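You operate a simulated robot arm through the tools that you are given. There is no shell and no other tool. Be economical: measure what you need, move in short steps, check, and stop when the job is done.

You are at the controls of a simulated robot arm. One attempt, no reset.

## Task
Start the extract and bring its needle into the green.
Fine: isolator on and damper open first; use the speed dial; press the alarm button last, so that the red lamp is out.

The check looks at the end state, three seconds after you hand in, the way a careful person would. Anything else that was tipped, shoved, dropped, spilled or broken makes it a failure.

## Robot
A 6-joint arm with a two-finger parallel gripper, fixed in place. Base frame: the origin is at the foot of the arm, x ahead of it, y to its left, z up; the work surface is at about z = 800. Lengths are in mm, angles in rad, forces in N, time in s.
With the tool pointing down near the work surface it reaches from about 300 to 700 mm from the base axis. Its first joint turns from -2.897 to 2.897 rad. Payload 4.1 kg.
The TCP is the grasp point between the finger pads, 23 mm short of the fingertips. In the tool frame z runs along the fingers and y along their closing line. The gripper opens to 94 mm. The fingers are 38 mm wide and 10 mm thick; the gripper's body (54 by 96 mm) begins 39 mm behind the TCP.
Orientation is that of the tool frame in the base frame, as [roll, pitch, yaw] about the fixed x, y, z axes, in that order (R = Rz(yaw) Ry(pitch) Rx(roll)). With the fingers straight down and closing along the base's y, the tool's x points along the base's -x, its y along +y and its z along -z.

## Interface
- The arm moves only by the tool apply_moves. Its argument "series" is a list of rows, each a list of 3 entries, a list of its own where there are three numbers: the shift along the base's x, y, z in mm, then the turn, a rotation vector about the base's x, y, z in rad, then the opening, from 0 (shut) to 1 (fully open). In form: [[[x, y, z], [rx, ry, rz], gripper], ...]. A call has 1 to 10 rows; each row is the pose to reach, as a shift and turn from the pose commanded when the call began. A row lasts 0.2 s, in which the tool goes at most 50 mm and 0.15 rad; a call with a longer step from one row to the next is refused whole, and so is a gripper value outside its range. A pose out of reach is approached as far as the arm can. The call stops where the force on the tool passes 40 N (or 10 N more than at its start, if that is more) or the arm is blocked; 0.2 s more then pass. The fingers move at their own pace (about 45 mm/s each) and stop on an object; they squeeze with about 41 N. The grip force told is the motor's: it shows also when the fingers shut on nothing. Time passes only in rows, and 0.2 s behind the last, so rows that repeat a pose let the fingers close. The reply holds the time, the measured pose of the TCP, the force on the tool along the base axes, the opening and the grip force, in the units named above and with some noise, with the torque about the TCP (base axes, N m) and any sound that the robot's microphone picked up, and new pictures: "pictures" is both (left out), scene, wrist or none.
- Cameras (640 x 400 px; columns grow to the right, rows downward): "scene" is fixed at [53.7, 629.8, 1813.3]; the picture's right is [-0.72, -0.69, 0.00], its down [-0.47, 0.49, -0.74] and it looks along [0.51, -0.53, -0.68] (base axes); focal length 318 px, centre (320, 200). "wrist" rides on the gripper at [86, 16, -74] in the tool frame; the picture's right is [-0.18, 0.98, 0.00], its down [-0.58, -0.11, -0.81] and it looks along [-0.79, -0.15, 0.59] (tool axes); focal length 243 px, centre (320, 200).
- move_column(by): slides the trunk up (or, below 0, down) by that many mm; the arm rides with it, the base frame stays. It gives what a move gives, with no picture.
- probe_pixels(camera, pixels): for up to 12 pixels [column, row] of the newest picture of that camera ("zoom" is the newest enlarged one), the place [x, y, z] in the base frame of the surface seen there, good to about 3 mm, but the place of the scene camera against the robot may be out by one fixed shift of up to 25 mm in any direction. No time passes.
- enlarge(camera, box): a new picture of the part [left, top, right, bottom] of that camera's present view, enlarged. No time passes.
- job_done(): hands the job in; it is judged then, once.

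Work in short steps. Measure before you move; look again where a grasp or a placing could have gone wrong, and mend it. You have 80 turns and 200 pictures in all, those below and enlarged ones among them. Open the gripper and draw the arm clear of the work before you hand the job in, unless the task says otherwise; then end with one line.

The tools are called as a command line: name --argument value ..., lists and objects as JSON in quotes. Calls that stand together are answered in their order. apply_moves: Moves the arm, as the interface text tells. Its arguments: {"type":"object","properties":{"series":{"type":"array","items":{"type":"array"}},"pictures":{"type":"string","enum":["both","scene","wrist","none"]}},"required":["series"]} The other tools are called the same way: move_column (by) slides the trunk up or down; probe_pixels (camera, pixels) gives the place of the surface under pixels of a picture; enlarge (camera, box) takes an enlarged picture of a part of a camera's view; job_done () hands the job in.

At the start:

```text
time_s: 0.0
position: [297.2, 188.4, 1450.6]
orientation: [-3.141, 0.0, -3.141]
force: [-0.6, 0.8, -0.9]
ft_torque: [0.02, 0.02, -0.01]
finger_gap: 94.0
grasp_force: 0.1
trunk travel left (down, up): [-577.0, 13.0]
```

scene: 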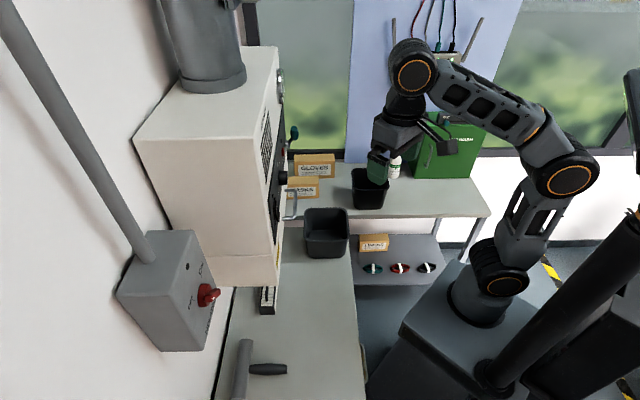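
wrist: 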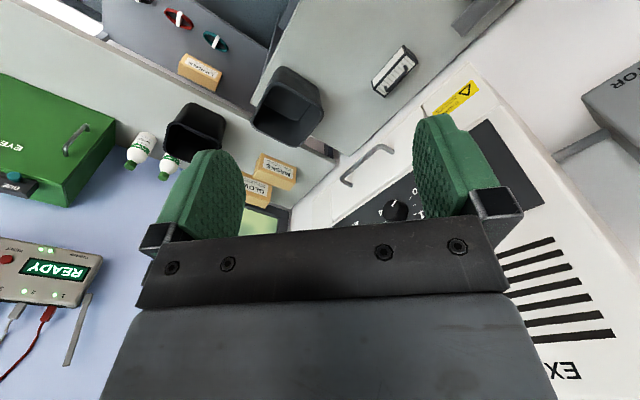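

The scene shows a cabinet with a duct, a wall box with a red rotary switch near (207,295), and the wrist view shows the cabinet's face. I enlarge these to learn the controls.

enlarge --camera "scene" --box '[220, 40, 340, 240]'

enlarge --camera "scene" --box '[100, 210, 300, 390]'

enlarge --camera "wrist" --box '[320, 40, 640, 400]'

```text
2.00 times, centred on (280, 140) of scene
```

zoom: 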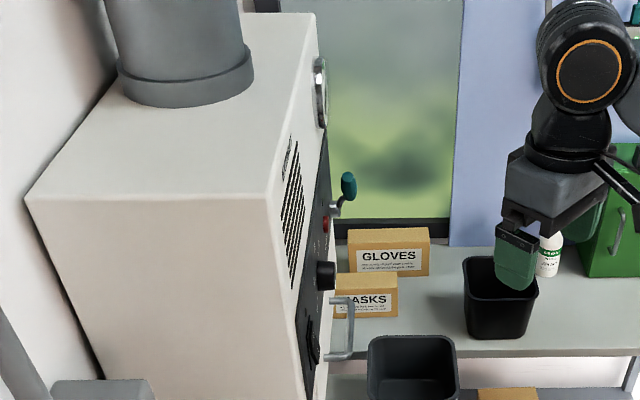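

```text
2.22 times, centred on (200, 300) of scene
```

zoom: 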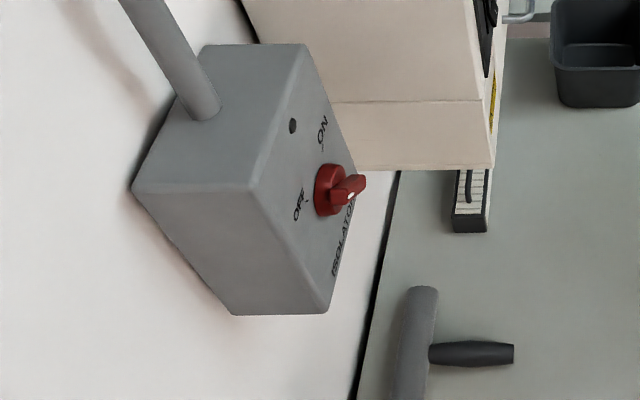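

```text
1.11 times, centred on (480, 220) of wrist
```

zoom: 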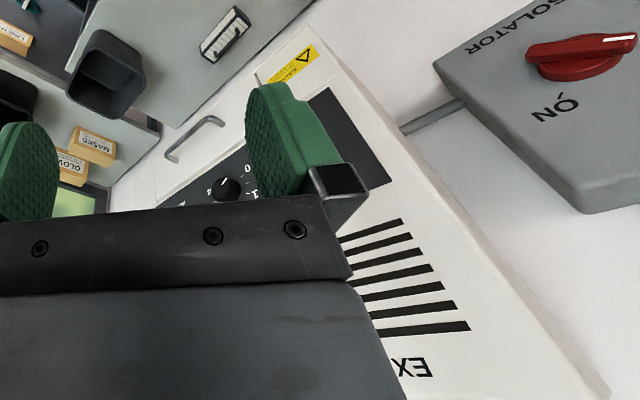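

I measure the places of the main features: isolator, cabinet face, knob, lever, gauge.

probe_pixels --camera "scene" --pixels '[[208, 294], [190, 290], [160, 310], [280, 85], [294, 132], [283, 178], [296, 205], [245, 250], [60, 200], [268, 369], [240, 370], [268, 300]]'

probe_pixels --camera "wrist" --pixels '[[396, 210], [370, 165], [455, 100], [360, 210], [555, 330], [530, 170], [395, 70], [630, 100], [580, 160], [400, 190]]'

enlarge --camera "scene" --box '[255, 60, 315, 240]'

```text
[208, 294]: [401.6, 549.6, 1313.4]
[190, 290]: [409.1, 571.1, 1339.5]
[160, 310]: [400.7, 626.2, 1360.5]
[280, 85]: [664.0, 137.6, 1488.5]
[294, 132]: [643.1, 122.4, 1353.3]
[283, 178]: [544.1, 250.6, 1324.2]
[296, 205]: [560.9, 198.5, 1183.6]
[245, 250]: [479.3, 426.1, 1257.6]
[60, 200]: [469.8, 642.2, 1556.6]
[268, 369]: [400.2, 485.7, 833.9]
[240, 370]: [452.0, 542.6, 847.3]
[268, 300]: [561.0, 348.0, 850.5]
```

```text
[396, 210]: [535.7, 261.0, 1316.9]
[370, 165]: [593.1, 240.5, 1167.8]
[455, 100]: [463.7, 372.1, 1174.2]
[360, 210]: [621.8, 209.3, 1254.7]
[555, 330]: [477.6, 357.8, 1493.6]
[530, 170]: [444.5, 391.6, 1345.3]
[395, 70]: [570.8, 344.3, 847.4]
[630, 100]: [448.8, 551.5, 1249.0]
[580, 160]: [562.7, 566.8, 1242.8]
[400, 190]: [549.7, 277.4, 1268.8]
```

```text
2.22 times, centred on (285, 150) of scene
```

zoom: 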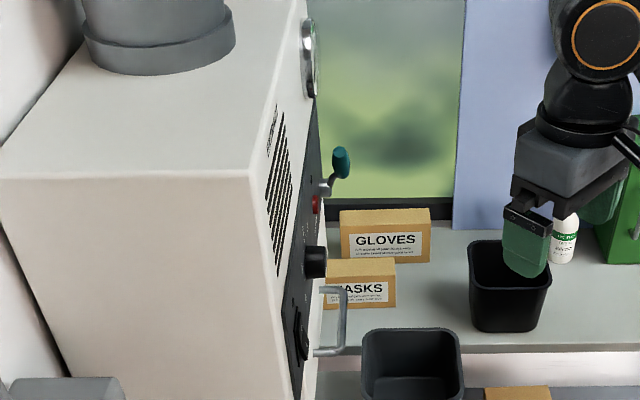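

The cabinet's face runs along about (0.68,-0.74) and faces the arm. I turn the wrist toward it and tilt it up for a frontal view from about 350 mm away.

apply_moves --series '[[[9, -10, -5], [0.0438, -0.1111, 0.0756], 1], [[18, -21, -11], [0.0876, -0.2222, 0.1511], 1], [[26, -32, -17], [0.1313, -0.3333, 0.2267], 1], [[35, -42, -22], [0.1751, -0.4444, 0.3022], 1], [[44, -53, -28], [0.2189, -0.5556, 0.3778], 1], [[53, -63, -33], [0.2627, -0.6667, 0.4533], 1], [[61, -74, -39], [0.3064, -0.7778, 0.5289], 1], [[70, -84, -44], [0.3502, -0.8889, 0.6044], 1], [[79, -95, -50], [0.394, -1.0, 0.68], 1]]'

```text
time_s: 2.0
position: [378.4, 93.0, 1400.6]
orientation: [-3.14, 1.056, -2.39]
force: [-0.8, -0.1, 0.3]
ft_torque: [-0.02, 0.0, 0.02]
finger_gap: 94.0
grasp_force: 0.2
trunk travel left (down, up): [-577.0, 13.0]
```

scene: 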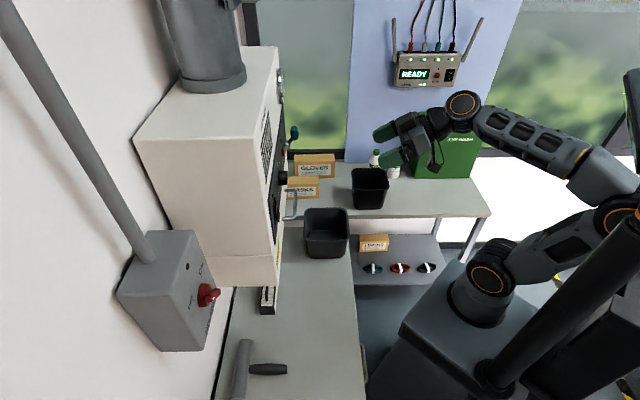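
wrist: 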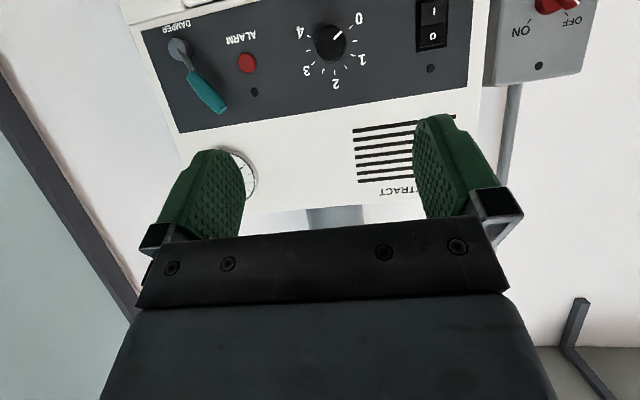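

A fine view of the panel: damper (180,50)–(212,100), alarm (247,62), dial (331,42), rocker (432,25), isolator (550,5). I enlarge and probe them.

enlarge --camera "wrist" --box '[130, 0, 330, 130]'

enlarge --camera "wrist" --box '[290, 0, 600, 200]'

probe_pixels --camera "wrist" --pixels '[[180, 48], [197, 78], [213, 103], [247, 62], [254, 92], [331, 42], [432, 12], [431, 37], [430, 69], [380, 80], [160, 100], [250, 180]]'

```text
3.08 times, centred on (230, 65) of wrist
```

zoom: 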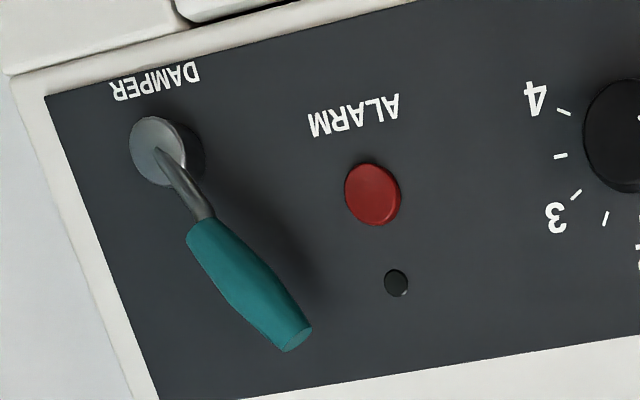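

```text
2.00 times, centred on (445, 100) of wrist
```

zoom: 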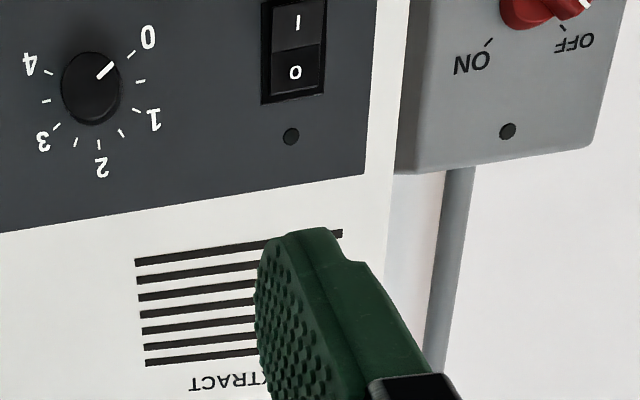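

```text
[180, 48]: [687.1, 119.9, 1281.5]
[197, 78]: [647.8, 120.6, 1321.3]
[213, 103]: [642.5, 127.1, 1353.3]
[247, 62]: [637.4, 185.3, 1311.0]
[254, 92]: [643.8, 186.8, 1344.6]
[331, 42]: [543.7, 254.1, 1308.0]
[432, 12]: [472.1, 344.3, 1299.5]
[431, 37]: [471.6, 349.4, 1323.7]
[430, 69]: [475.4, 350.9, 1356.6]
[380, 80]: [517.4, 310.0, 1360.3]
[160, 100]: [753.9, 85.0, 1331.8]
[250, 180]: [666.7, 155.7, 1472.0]
```

The dial stands at 0, the rocker has I (world-lower half) and 0, and the damper pivot sits at about (687,120,1281) with its handle up. I move left and down for a better view of the isolator and the rocker.

apply_moves --series '[[[-17, 18, -25], [0, 0, 0], 1], [[-34, 36, -50], [0, 0, 0], 1], [[-51, 54, -75], [0, 0, 0], 1], [[-68, 73, -100], [0, 0, 0], 1]]' --pictures "wrist"

enlarge --camera "scene" --box '[140, 0, 300, 100]'

```text
time_s: 3.0
position: [305.8, 165.6, 1303.5]
orientation: [-3.14, 1.053, -2.388]
force: [-0.2, 0.4, 0.6]
ft_torque: [0.05, -0.05, 0.02]
finger_gap: 93.8
grasp_force: 0.0
trunk travel left (down, up): [-577.0, 13.0]
```

wrist: 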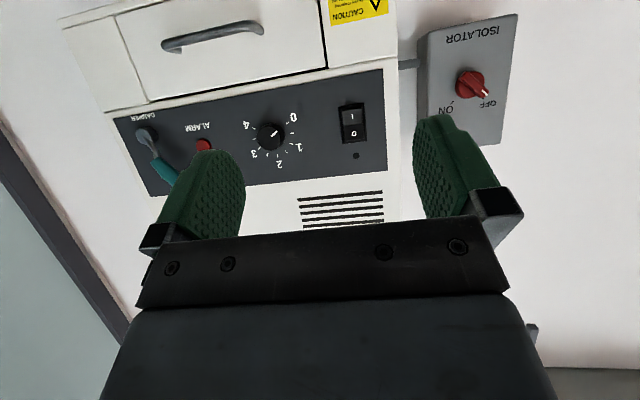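

```text
4.00 times, centred on (220, 50) of scene
```

zoom: 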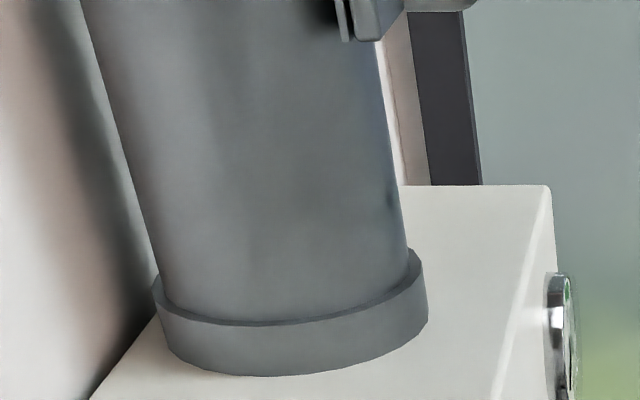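

I enlarge the isolator, the caution plate and the damper area, and probe the isolator.

enlarge --camera "wrist" --box '[400, 0, 540, 150]'

enlarge --camera "wrist" --box '[300, 0, 400, 160]'

probe_pixels --camera "wrist" --pixels '[[466, 86], [480, 88], [470, 78], [435, 60], [495, 60], [435, 100], [490, 125], [352, 116], [353, 132], [271, 134], [371, 155], [145, 135]]'

```text
2.67 times, centred on (470, 75) of wrist
```

zoom: 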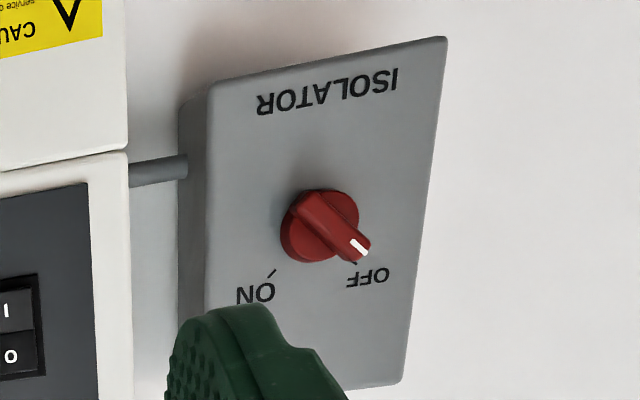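

```text
2.50 times, centred on (350, 80) of wrist
```

zoom: 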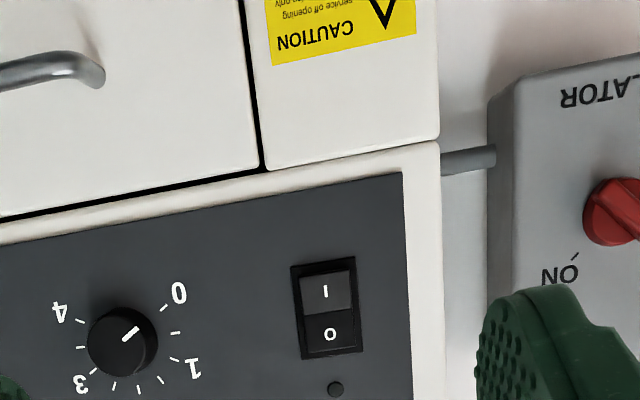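

```text
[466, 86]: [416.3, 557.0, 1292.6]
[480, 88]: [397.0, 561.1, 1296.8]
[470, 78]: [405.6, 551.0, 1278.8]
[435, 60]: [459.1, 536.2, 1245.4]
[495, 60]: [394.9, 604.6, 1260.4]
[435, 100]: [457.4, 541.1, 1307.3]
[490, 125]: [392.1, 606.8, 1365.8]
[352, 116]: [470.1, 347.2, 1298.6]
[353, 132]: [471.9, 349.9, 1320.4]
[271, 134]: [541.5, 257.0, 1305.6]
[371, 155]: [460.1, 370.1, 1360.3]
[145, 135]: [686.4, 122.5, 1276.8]
```

Isolator knob: centre about (405,555,1288), its bar leaning to upper-left (OFF), ON at upper-right: a 90° clockwise turn. I level the tool to point at the wall and bring it in front of the isolator, still ~130 mm off.

apply_moves --series '[[[0, 42, -2], [0.0885, -0.0945, 0], 1], [[0, 84, -4], [0.177, -0.189, 0], 1], [[0, 126, -6], [0.2655, -0.2835, 0], 1], [[0, 168, -8], [0.354, -0.378, 0], 1], [[0, 210, -10], [0.354, -0.378, 0], 1], [[0, 253, -12], [0.354, -0.378, 0], 1], [[1, 296, -13], [0.354, -0.378, 0], 1]]'

```text
time_s: 4.6
position: [311.8, 465.2, 1282.6]
orientation: [-2.805, 1.569, -2.053]
force: [0.2, -0.4, 0.3]
ft_torque: [0.01, -0.01, -0.03]
finger_gap: 93.9
grasp_force: 0.1
trunk travel left (down, up): [-577.0, 13.0]
```

scene: 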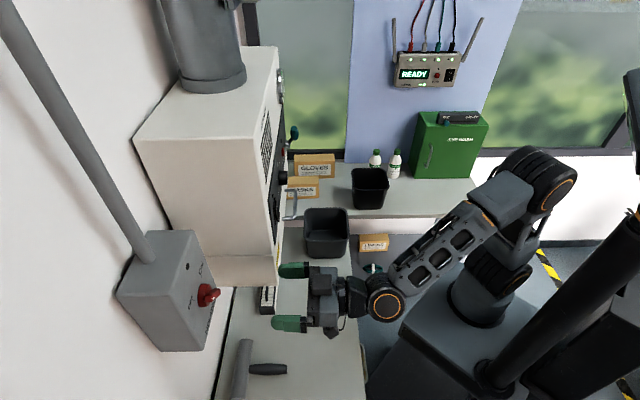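
wrist: 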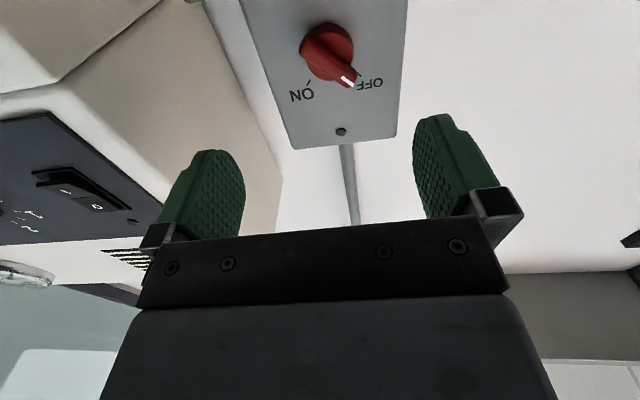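

The knob is now clear at (328,52) with the bar tip at (348,82). I enlarge and probe it.

enlarge --camera "wrist" --box '[270, 0, 400, 130]'

probe_pixels --camera "wrist" --pixels '[[312, 45], [320, 55], [330, 65], [340, 73], [349, 83], [345, 40], [310, 70], [290, 60], [370, 60], [318, 48], [335, 72]]'

```text
3.08 times, centred on (335, 65) of wrist
```

zoom: 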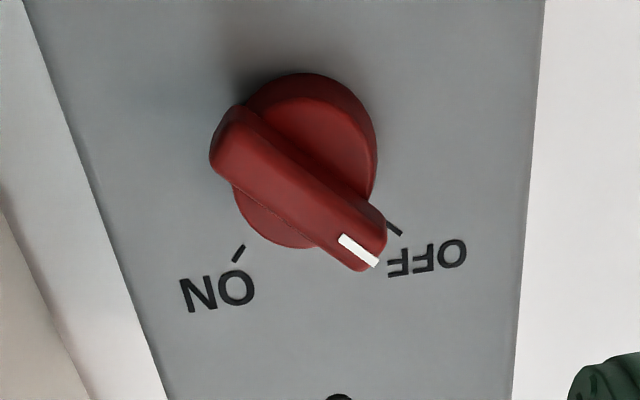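

```text
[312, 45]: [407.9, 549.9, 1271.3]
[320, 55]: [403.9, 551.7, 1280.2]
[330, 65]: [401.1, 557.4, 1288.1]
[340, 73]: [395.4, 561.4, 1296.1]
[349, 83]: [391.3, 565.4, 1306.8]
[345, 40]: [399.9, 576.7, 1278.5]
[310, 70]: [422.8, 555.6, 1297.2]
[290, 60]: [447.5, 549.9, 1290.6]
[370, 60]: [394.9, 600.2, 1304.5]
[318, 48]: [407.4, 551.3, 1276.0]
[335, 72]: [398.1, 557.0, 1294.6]
```

Bar centre is about (400,557.5,1288), leaning ~33° left of vertical. I probe the tick marks to know the turn angle.

probe_pixels --camera "zoom" --pixels '[[393, 228], [238, 253], [245, 240], [385, 222], [300, 130], [345, 160], [258, 215], [220, 150], [375, 250], [240, 110], [300, 60]]'

```text
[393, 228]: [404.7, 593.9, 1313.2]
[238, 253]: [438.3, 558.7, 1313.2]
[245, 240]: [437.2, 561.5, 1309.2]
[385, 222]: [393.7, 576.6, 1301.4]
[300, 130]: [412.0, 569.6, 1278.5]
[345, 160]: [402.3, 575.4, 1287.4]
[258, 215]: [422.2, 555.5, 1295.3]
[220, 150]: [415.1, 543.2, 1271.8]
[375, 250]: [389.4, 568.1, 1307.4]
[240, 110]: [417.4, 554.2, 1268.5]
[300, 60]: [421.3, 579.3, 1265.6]
```

The ticks lie ±45° about the centre (s=135.5, z=1289), so the turn is 90° clockwise. I roll the gripper 45° counter-clockwise to straddle the bar and close in, stopping short of it.

apply_moves --series '[[[8, 9, 1], [-0.0953, -0.0895, 0], 1], [[17, 19, 2], [-0.1907, -0.179, 0], 1], [[25, 28, 3], [-0.286, -0.2685, 0], 1], [[34, 37, 4], [-0.3813, -0.358, 0], 1], [[42, 46, 5], [-0.4767, -0.4475, 0], 1], [[50.6, 55.7, 6], [-0.572, -0.537, 0], 1], [[50.6, 55.7, 6], [-0.572, -0.537, 0], 1]]'

```text
time_s: 6.2
position: [360.1, 518.8, 1294.1]
orientation: [-1.57, 0.786, -0.816]
force: [-0.3, -0.8, -0.7]
ft_torque: [0.01, -0.01, 0.01]
finger_gap: 94.2
grasp_force: 0.1
trunk travel left (down, up): [-577.0, 13.0]
```

scene: 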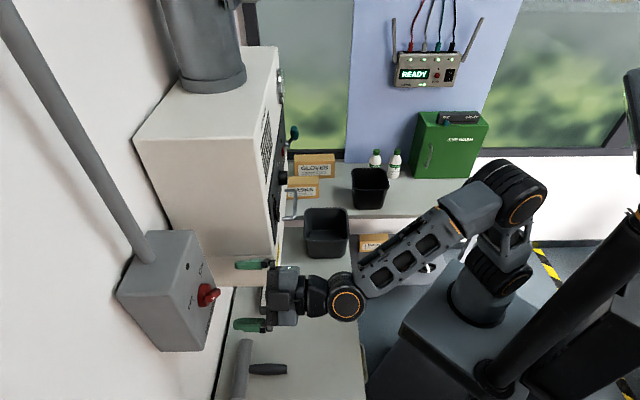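
wrist: 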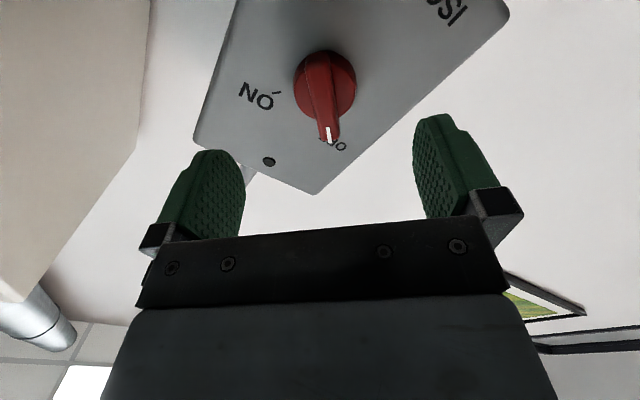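

The bar lies straight along the gap centre (325,97). I move in 45 mm and close on it.

apply_moves --series '[[[11, 10, -2], [0, 0, 0], 1], [[22, 20, -4], [0, 0, 0], 1], [[32.6, 30.7, -4.6], [0, 0, 0], 1], [[32.6, 30.7, -4.6], [0, 0, 0], 1], [[32.6, 30.7, -4.6], [0, 0, 0], 0.3], [[32.6, 30.7, -4.6], [0, 0, 0], 0.3], [[32.6, 30.7, -4.6], [0, 0, 0], 0.3], [[32.6, 30.7, -4.6], [0, 0, 0], 0.3], [[32.6, 30.7, -4.6], [0, 0, 0], 0.3]]'

```text
time_s: 8.2
position: [393.6, 548.4, 1289.3]
orientation: [-1.573, 0.785, -0.819]
force: [-0.3, -1.0, 0.1]
ft_torque: [-0.01, 0.02, 0.03]
finger_gap: 28.1
grasp_force: 0.1
trunk travel left (down, up): [-577.0, 13.0]
```

scene: 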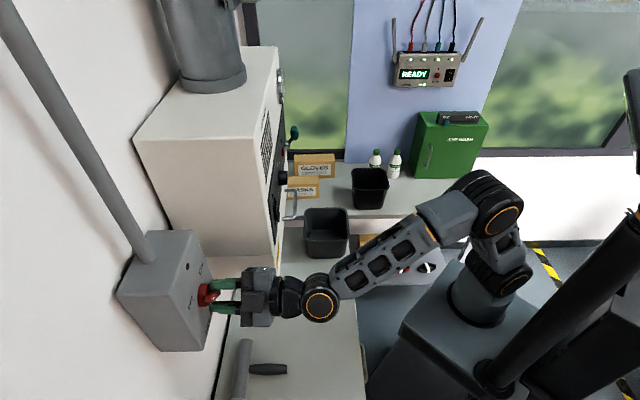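
wrist: 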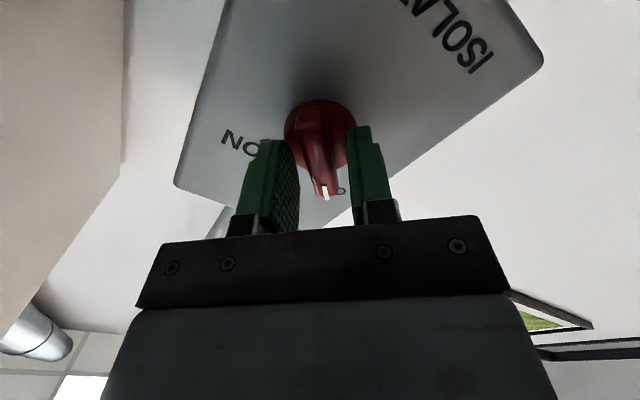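

The bar sits centred between the pads. I close fully on it.

apply_moves --series '[[[0, 0, 0], [0, 0, 0], 0], [[0, 0, 0], [0, 0, 0], 0], [[0, 0, 0], [0, 0, 0], 0]]' --pictures "wrist"

```text
time_s: 9.0
position: [393.7, 549.2, 1289.8]
orientation: [-1.569, 0.787, -0.817]
force: [1.5, 0.2, 2.2]
ft_torque: [-0.35, 0.36, 0.23]
finger_gap: 13.9
grasp_force: 45.1
trunk travel left (down, up): [-577.0, 13.0]
```

wrist: 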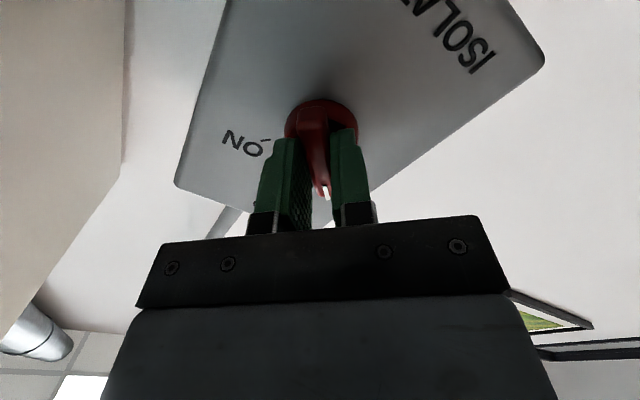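

Gripped at 13.9 mm. Now the clockwise turn about the knob axis (first 1.5 rad).

apply_moves --series '[[[0, 0, 0], [0.1094, 0.1026, 0], 0], [[0, 0, 0], [0.2187, 0.2052, 0], 0], [[0, 0, 0], [0.3281, 0.3078, 0], 0], [[0, 0, 0], [0.4374, 0.4104, 0], 0], [[0, 0, 0], [0.5468, 0.513, 0], 0], [[0, 0, 0], [0.6562, 0.6156, 0], 0], [[0, 0, 0], [0.7655, 0.7182, 0], 0], [[0, 0, 0], [0.8749, 0.8208, 0], 0], [[0, 0, 0], [0.9842, 0.9234, 0], 0], [[0, 0, 0], [1.0936, 1.026, 0], 0]]'

```text
time_s: 11.2
position: [391.6, 549.4, 1289.8]
orientation: [1.573, 0.854, 2.326]
force: [-3.4, 2.2, 2.5]
ft_torque: [-0.47, 0.56, 1.5]
finger_gap: 14.3
grasp_force: 44.8
trunk travel left (down, up): [-577.0, 13.0]
```

scene: 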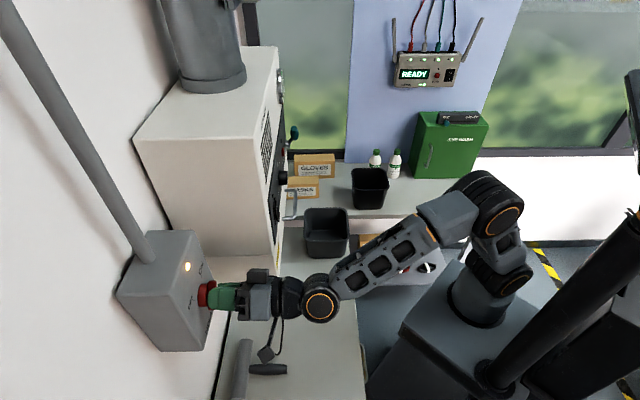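
wrist: 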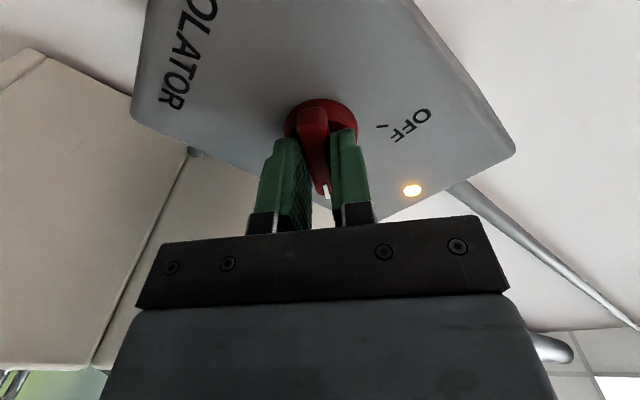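

The isolator lamp is lit at (412,190). I finish the last 0.07 rad, open, and back off.

apply_moves --series '[[[0, 0, 0], [0.051, 0.048, 0], 0], [[0, 0, 0], [0.051, 0.048, 0], 0], [[0, 0, 0], [0.051, 0.048, 0], 0.5], [[0, 0, 0], [0.051, 0.048, 0], 0.5], [[0, 0, 0], [0.051, 0.048, 0], 0.5], [[-22, -20.5, 0], [0.051, 0.048, 0], 0.5], [[-44, -41, 0], [0.051, 0.048, 0], 0.5], [[-73, -68, 0], [0.051, 0.048, 0], 0.5]]'

```text
time_s: 13.0
position: [316.1, 479.9, 1289.2]
orientation: [1.571, 0.786, 2.325]
force: [0.1, -0.2, 0.3]
ft_torque: [0.02, -0.03, 0.01]
finger_gap: 47.1
grasp_force: 0.0
trunk travel left (down, up): [-577.0, 13.0]
```

scene: 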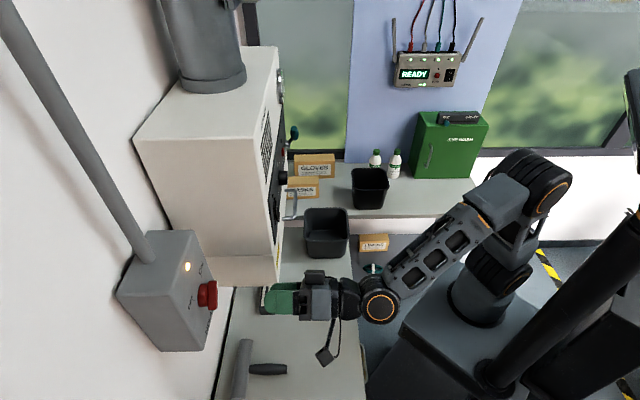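
wrist: 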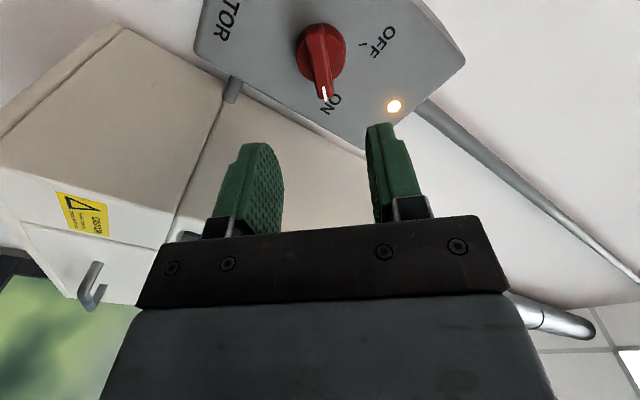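

Isolator is on (pointer at ON, lamp lit). I now roll back level and travel to the damper side of the panel.

apply_moves --series '[[[0, -38, 11], [-0.0957, -0.0897, 0], 0.5], [[3, -76, 22], [-0.1914, -0.1794, 0], 0.5], [[6, -114, 33], [-0.2871, -0.2691, 0], 0.5], [[10, -152, 44], [-0.3828, -0.3588, 0], 0.5], [[14, -190, 55], [-0.4785, -0.4485, 0], 0.5], [[18, -228, 66], [-0.5742, -0.5382, 0], 0.5], [[21, -260, 77], [-0.5742, -0.5382, 0], 0.5], [[24, -290, 88], [-0.5742, -0.5382, 0], 0.5]]' --pictures "none"

apply_moves --series '[[[20, -35, 5], [-0.0885, 0.0945, 0], 0.5], [[40, -70, 10], [-0.177, 0.189, 0], 0.5], [[60, -105, 15], [-0.2655, 0.2835, 0], 0.5], [[80, -140, 20], [-0.354, 0.378, 0], 0.5], [[80, -140, 20], [-0.354, 0.378, 0], 0.5]]'

```text
time_s: 14.8
position: [343.6, 190.4, 1377.8]
orientation: [-1.912, 1.569, -1.162]
force: [-0.3, 0.2, -0.4]
ft_torque: [0.0, 0.0, 0.0]
finger_gap: 46.9
grasp_force: 0.2
trunk travel left (down, up): [-577.0, 13.0]
```

```text
time_s: 16.0
position: [422.9, 52.0, 1397.2]
orientation: [-3.138, 1.05, -2.387]
force: [-0.1, 0.1, -0.7]
ft_torque: [-0.01, -0.01, 0.05]
finger_gap: 47.1
grasp_force: 0.0
trunk travel left (down, up): [-577.0, 13.0]
```

scene: 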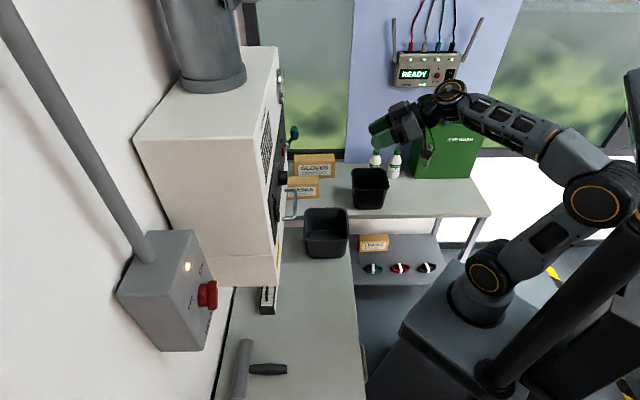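
wrist: 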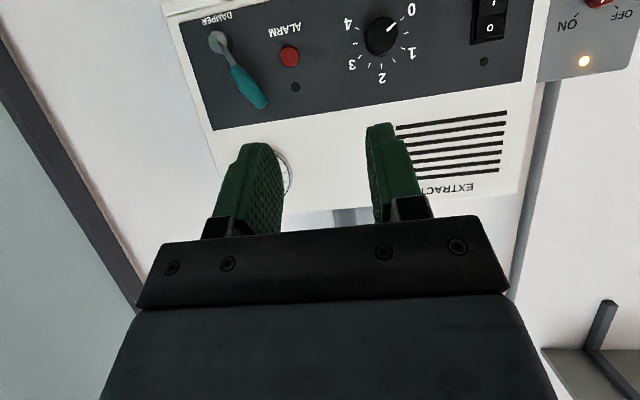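

I look at the damper lever closely and measure it.

enlarge --camera "wrist" --box '[180, 0, 310, 120]'

probe_pixels --camera "wrist" --pixels '[[218, 40], [227, 55], [234, 70], [245, 85], [258, 97], [264, 105], [290, 57], [295, 87], [222, 105], [270, 80], [215, 20], [285, 170]]'

```text
3.33 times, centred on (245, 60) of wrist
```

zoom: 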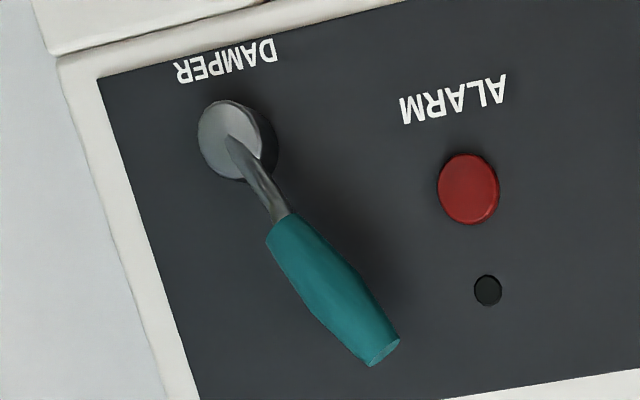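

```text
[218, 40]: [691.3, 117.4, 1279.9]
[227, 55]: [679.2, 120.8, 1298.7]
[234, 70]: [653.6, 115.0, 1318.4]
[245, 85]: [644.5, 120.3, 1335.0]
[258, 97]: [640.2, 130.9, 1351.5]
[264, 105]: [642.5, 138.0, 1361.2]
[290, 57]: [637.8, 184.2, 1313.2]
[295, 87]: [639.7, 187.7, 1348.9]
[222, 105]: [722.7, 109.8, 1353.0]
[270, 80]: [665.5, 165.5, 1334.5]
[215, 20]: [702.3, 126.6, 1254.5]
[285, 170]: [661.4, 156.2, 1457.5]
```

The lever leans ~30° left of vertical with pivot near (691,117,1280), handle axis ~36 mm off the panel. I level the tool, which lets the camera look up at the gauge and duct for any damper indicator.

apply_moves --series '[[[0, 0, 0], [0.0885, -0.0945, 0], 0.5], [[0, 0, 0], [0.177, -0.189, 0], 0.5], [[0, 0, 0], [0.2655, -0.2835, 0], 0.5], [[0, 0, 0], [0.354, -0.378, 0], 0.5], [[0, 0, 0], [0.354, -0.378, 0], 0.5]]' --pictures "wrist"

enlarge --camera "wrist" --box '[200, 0, 500, 200]'

```text
time_s: 17.2
position: [423.9, 51.6, 1397.1]
orientation: [-1.519, 1.569, -0.765]
force: [-0.1, 0.3, 0.3]
ft_torque: [-0.01, -0.02, 0.02]
finger_gap: 47.1
grasp_force: 0.1
trunk travel left (down, up): [-577.0, 13.0]
```

wrist: 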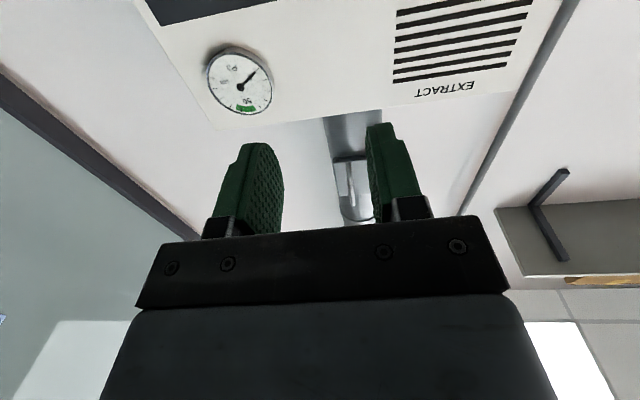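

```text
2.00 times, centred on (350, 100) of wrist
```

zoom: 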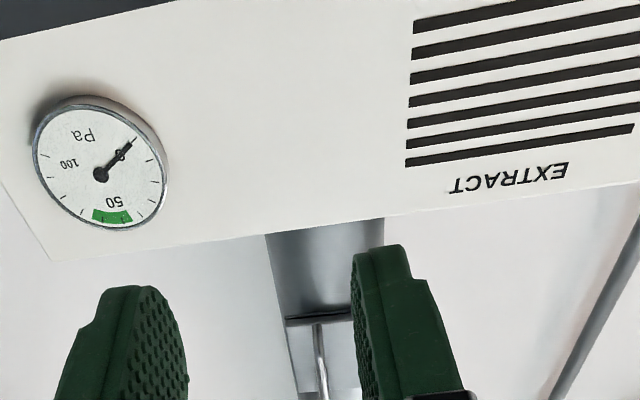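

There's a fitting with a rod on the duct at (350,185). I enlarge it.

enlarge --camera "wrist" --box '[310, 130, 390, 230]'

```text
4.00 times, centred on (350, 180) of wrist
```

zoom: 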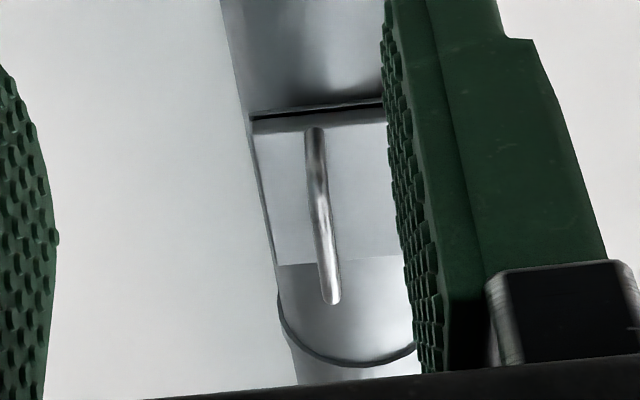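

I open the gripper and move a little to see that fitting unobstructed.

apply_moves --series '[[[-15, 15, 4], [0, 0, 0], 1], [[-30, 30, 8], [0, 0, 0], 1], [[-40, 40, 10], [0, 0, 0], 1]]' --pictures "wrist"

enlarge --camera "wrist" --box '[240, 120, 400, 230]'

```text
time_s: 18.0
position: [383.7, 92.3, 1405.7]
orientation: [-1.987, 1.57, -1.236]
force: [-0.3, 0.5, -0.7]
ft_torque: [-0.03, -0.01, 0.01]
finger_gap: 94.2
grasp_force: 0.1
trunk travel left (down, up): [-577.0, 13.0]
```

wrist: 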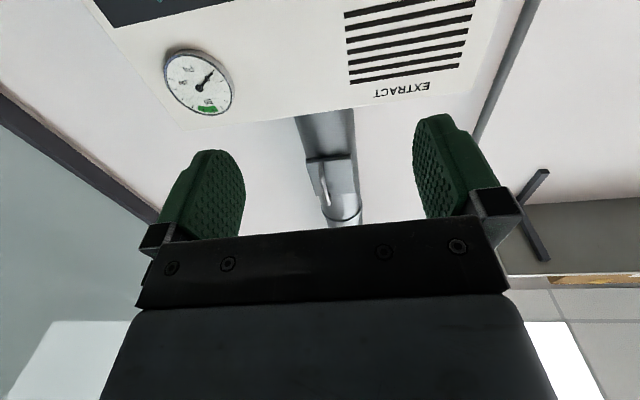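

```text
3.64 times, centred on (320, 175) of wrist
```

zoom: 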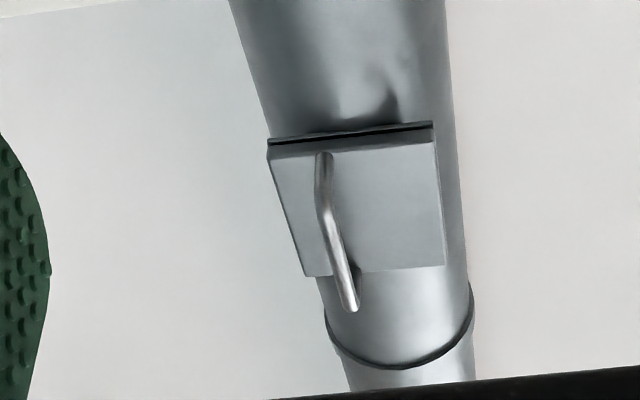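

A hatch-like flap on the duct, rod upright; I'll keep it as reference. Now I go in front of the damper handle (mid ≈ (651,127,1340)), rolled 30° so that the pads straddle it, still 70 mm short.

apply_moves --series '[[[36, -2, -11], [-0.0637, -0.0597, 0], 0.5], [[72, -5, -22], [-0.1273, -0.1193, 0], 0.5], [[108, -7, -33], [-0.191, -0.179, 0], 0.5], [[144, -9, -44], [-0.2547, -0.2387, 0], 0.5], [[180, -12, -55], [-0.3183, -0.2983, 0], 0.5], [[217, -14, -66], [-0.382, -0.358, 0], 0.5], [[217, -14, -66], [-0.382, -0.358, 0], 0.5]]'

```text
time_s: 19.6
position: [599.5, 80.2, 1340.9]
orientation: [-1.57, 1.042, -0.819]
force: [-0.4, -0.1, -0.7]
ft_torque: [-0.01, 0.02, 0.0]
finger_gap: 47.1
grasp_force: 0.2
trunk travel left (down, up): [-577.0, 13.0]
```

scene: 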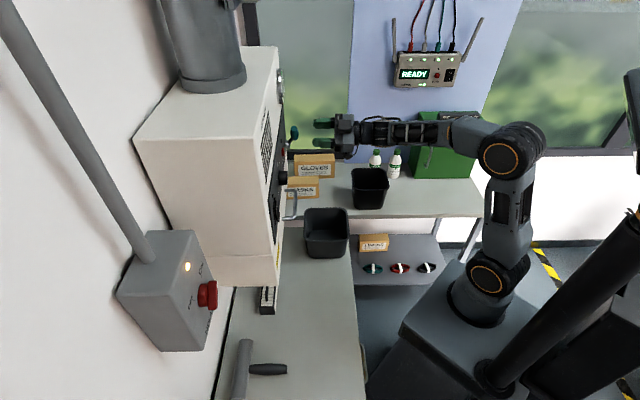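
wrist: 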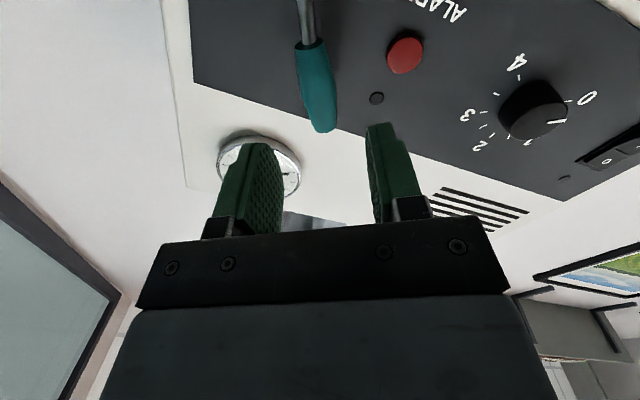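

The handle is at (305–325, 40–130), near the gap's centre line. A quick probe for depth.

probe_pixels --camera "wrist" --pixels '[[312, 60], [317, 85], [323, 110], [326, 126], [308, 20], [403, 52], [350, 60]]'

```text
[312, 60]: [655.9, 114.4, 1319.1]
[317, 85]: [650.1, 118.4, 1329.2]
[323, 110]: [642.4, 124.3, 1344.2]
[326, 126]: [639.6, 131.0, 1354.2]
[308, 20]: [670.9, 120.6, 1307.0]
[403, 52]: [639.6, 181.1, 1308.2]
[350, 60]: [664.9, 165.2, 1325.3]
```

The measurement agrees. I advance 70 mm and close on the handle.

apply_moves --series '[[[17, 15, -1], [0, 0, 0], 0.5], [[34, 31, -2], [0, 0, 0], 0.5], [[51, 46, -3], [0, 0, 0], 0.5], [[51, 46, -3], [0, 0, 0], 0.5], [[51, 46, -3], [0, 0, 0], 0], [[51, 46, -3], [0, 0, 0], 0], [[51, 46, -3], [0, 0, 0], 0]]'

```text
time_s: 21.2
position: [651.6, 125.8, 1338.2]
orientation: [-1.575, 1.046, -0.82]
force: [-4.4, 2.9, -6.1]
ft_torque: [0.46, 0.31, 0.14]
finger_gap: 21.5
grasp_force: 45.0
trunk travel left (down, up): [-577.0, 13.0]
```

scene: 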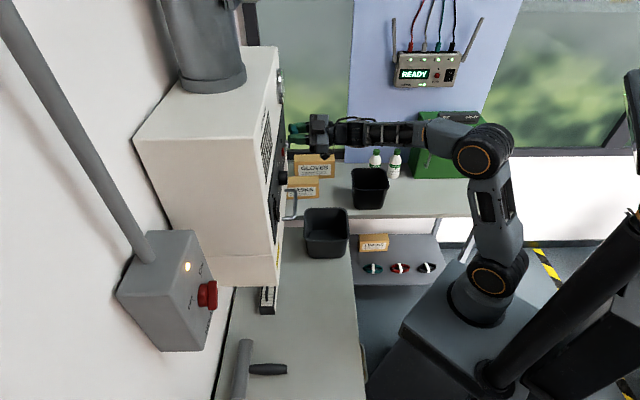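
wrist: 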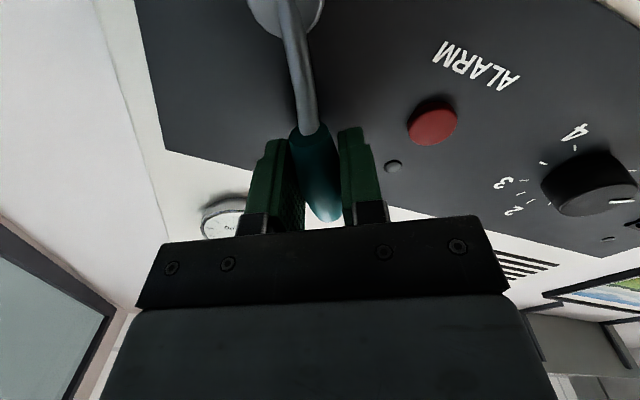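

Gripped at 21.5 mm. I swing the lever clockwise about its pivot in small arc steps, watching the force.

apply_moves --series '[[[3.2, -3.2, 2.4], [0.0535, 0.0526, 0], 0], [[6.4, -6.4, 4.4], [0.107, 0.105, 0], 0], [[13.2, -13.2, 7.4], [0.214, 0.21, 0], 0], [[13.2, -13.2, 7.4], [0.214, 0.21, 0], 0]]'

```text
time_s: 22.2
position: [664.9, 112.8, 1344.5]
orientation: [-1.612, 1.345, -0.855]
force: [-11.5, 6.7, -10.7]
ft_torque: [0.37, 1.02, 0.06]
finger_gap: 21.2
grasp_force: 44.7
trunk travel left (down, up): [-577.0, 13.0]
```

scene: 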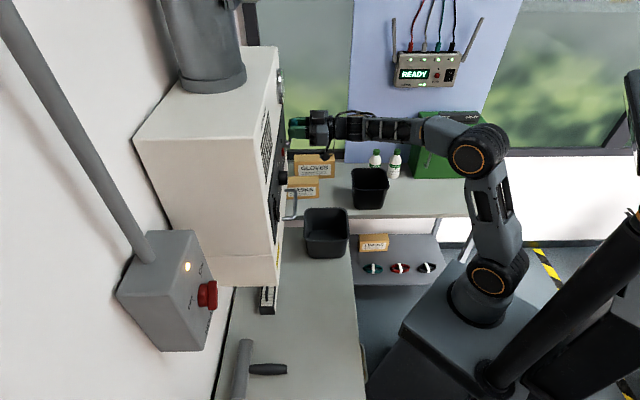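
wrist: 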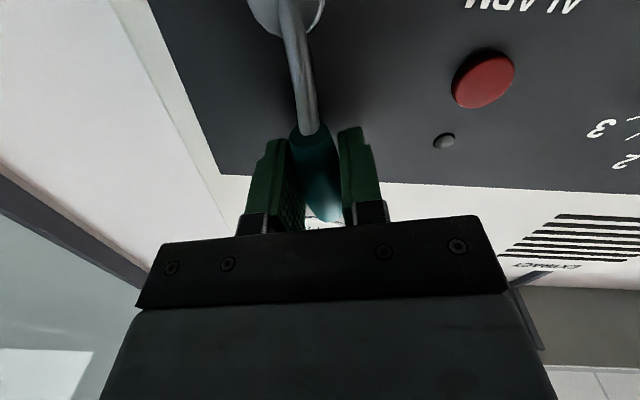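

It turns freely clockwise. I go on to about vertical and beyond, watching for a stop.

apply_moves --series '[[[7, -7, 0.6], [0.107, 0.105, 0], 0], [[14.1, -14.1, 0.6], [0.214, 0.21, 0], 0], [[21.2, -21.2, -1], [0.321, 0.315, 0], 0], [[28, -28, -4], [0.428, 0.421, 0], 0], [[34.4, -34.4, -8.5], [0.535, 0.526, 0], 0], [[34.4, -34.4, -8.5], [0.535, 0.526, 0], 0]]'

```text
time_s: 23.6
position: [698.0, 79.1, 1337.2]
orientation: [1.615, 1.047, 2.377]
force: [-20.5, 7.9, -12.2]
ft_torque: [-0.19, 0.62, 0.45]
finger_gap: 21.5
grasp_force: 45.0
trunk travel left (down, up): [-577.0, 13.0]
```

scene: 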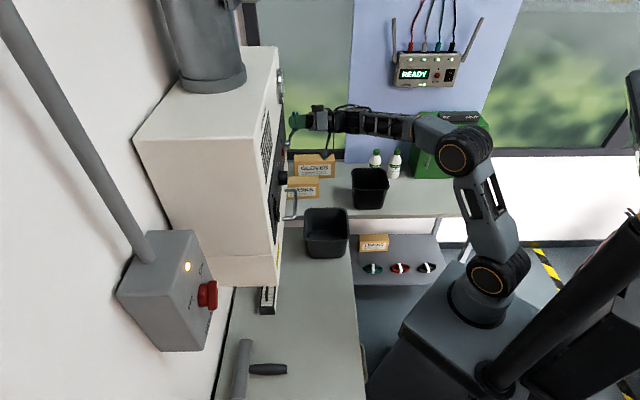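
wrist: 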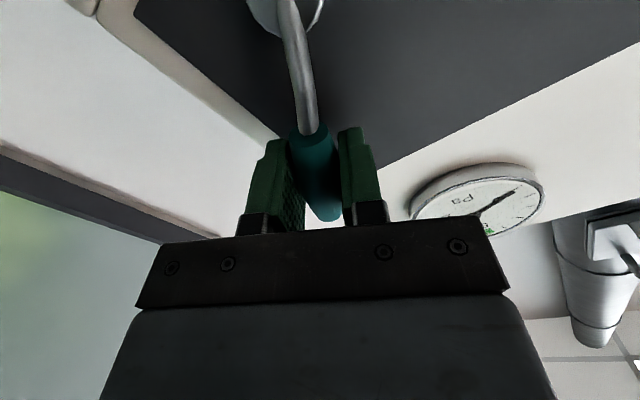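

It moved to ~30° right of vertical; resistance about 20 N. I continue carefully; the force limit will stop at the end of travel.

apply_moves --series '[[[2.9, -2.9, -3], [0.0535, 0.0526, 0], 0], [[5.9, -5.9, -6], [0.107, 0.105, 0], 0], [[8.5, -8.5, -9.3], [0.16, 0.158, 0], 0], [[11.1, -11.1, -12.8], [0.214, 0.21, 0], 0], [[11.1, -11.1, -12.8], [0.214, 0.21, 0], 0]]'

```text
time_s: 24.4
position: [700.9, 78.3, 1337.9]
orientation: [1.591, 0.876, 2.373]
force: [-23.9, 21.9, 3.4]
ft_torque: [-1.68, -0.81, 0.62]
finger_gap: 26.6
grasp_force: 45.4
trunk travel left (down, up): [-577.0, 13.0]
stopped in row 3: the force on the tool passed its limit at 41 N (the readings are from after the stop); the commanded pose is now the measured one
```

scene: 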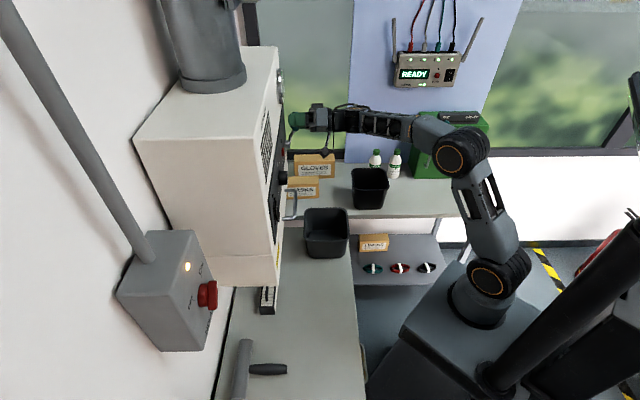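
wrist: 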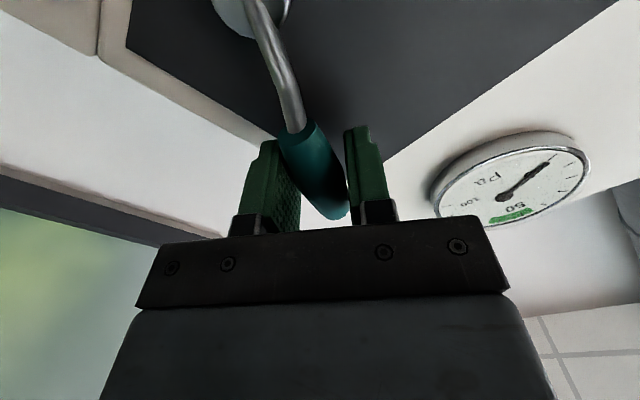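

End stop reached at ~30° right, opposite the start; the lever went from one stop to the other. I open and back off.

apply_moves --series '[[[0, 0, 0], [0, 0, 0], 0.6], [[0, 0, 0], [0, 0, 0], 0.6], [[0, 0, 0], [0, 0, 0], 0.6], [[-17, -16, 0], [0, 0, 0], 0.6], [[-34, -32, 0], [0, 0, 0], 0.6], [[-65, -61, 0], [0, 0, 0], 0.6], [[-98, -92, 0], [0, 0, 0], 0.6]]'

```text
time_s: 26.0
position: [609.5, -23.9, 1334.9]
orientation: [1.592, 0.864, 2.361]
force: [0.4, -0.6, -0.2]
ft_torque: [0.01, -0.03, 0.02]
finger_gap: 56.5
grasp_force: 0.0
trunk travel left (down, up): [-577.0, 13.0]
```

scene: 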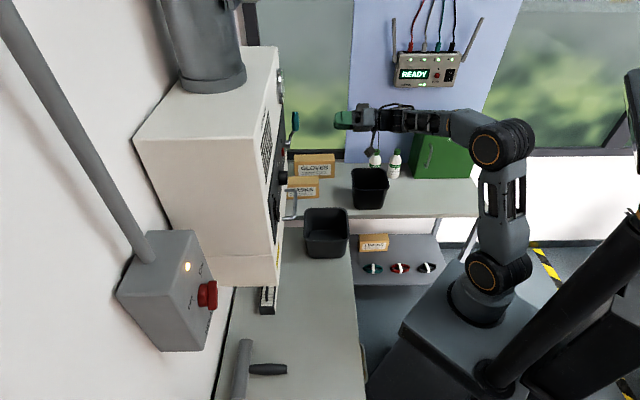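
wrist: 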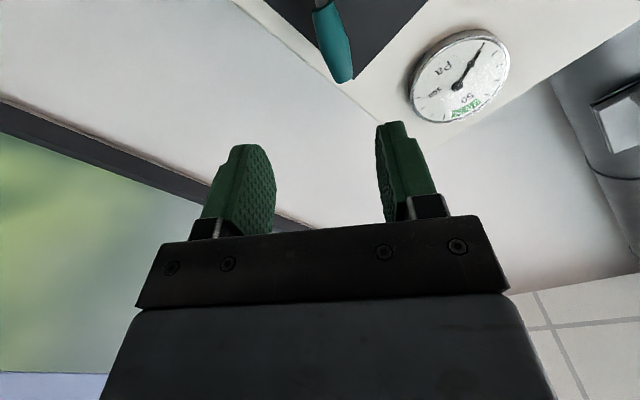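

The lever stays right. I check the duct fitting at (620,120) against its earlier look.

enlarge --camera "wrist" --box '[560, 60, 640, 190]'

enlarge --camera "scene" --box '[180, 0, 260, 40]'

```text
3.08 times, centred on (600, 125) of wrist
```

zoom: 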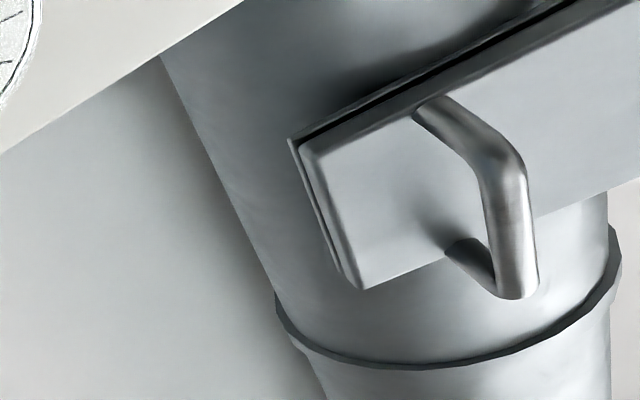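

```text
8.00 times, centred on (220, 20) of scene
```

zoom: 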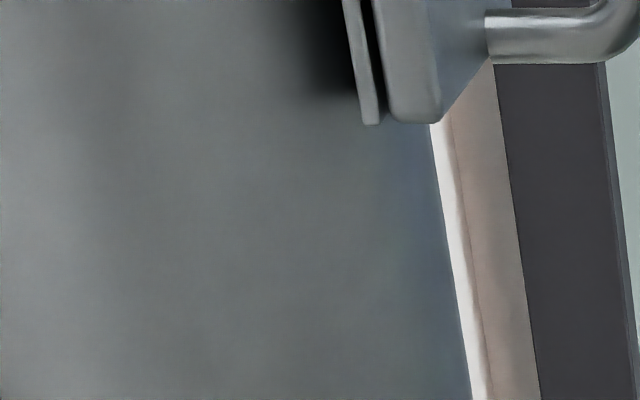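

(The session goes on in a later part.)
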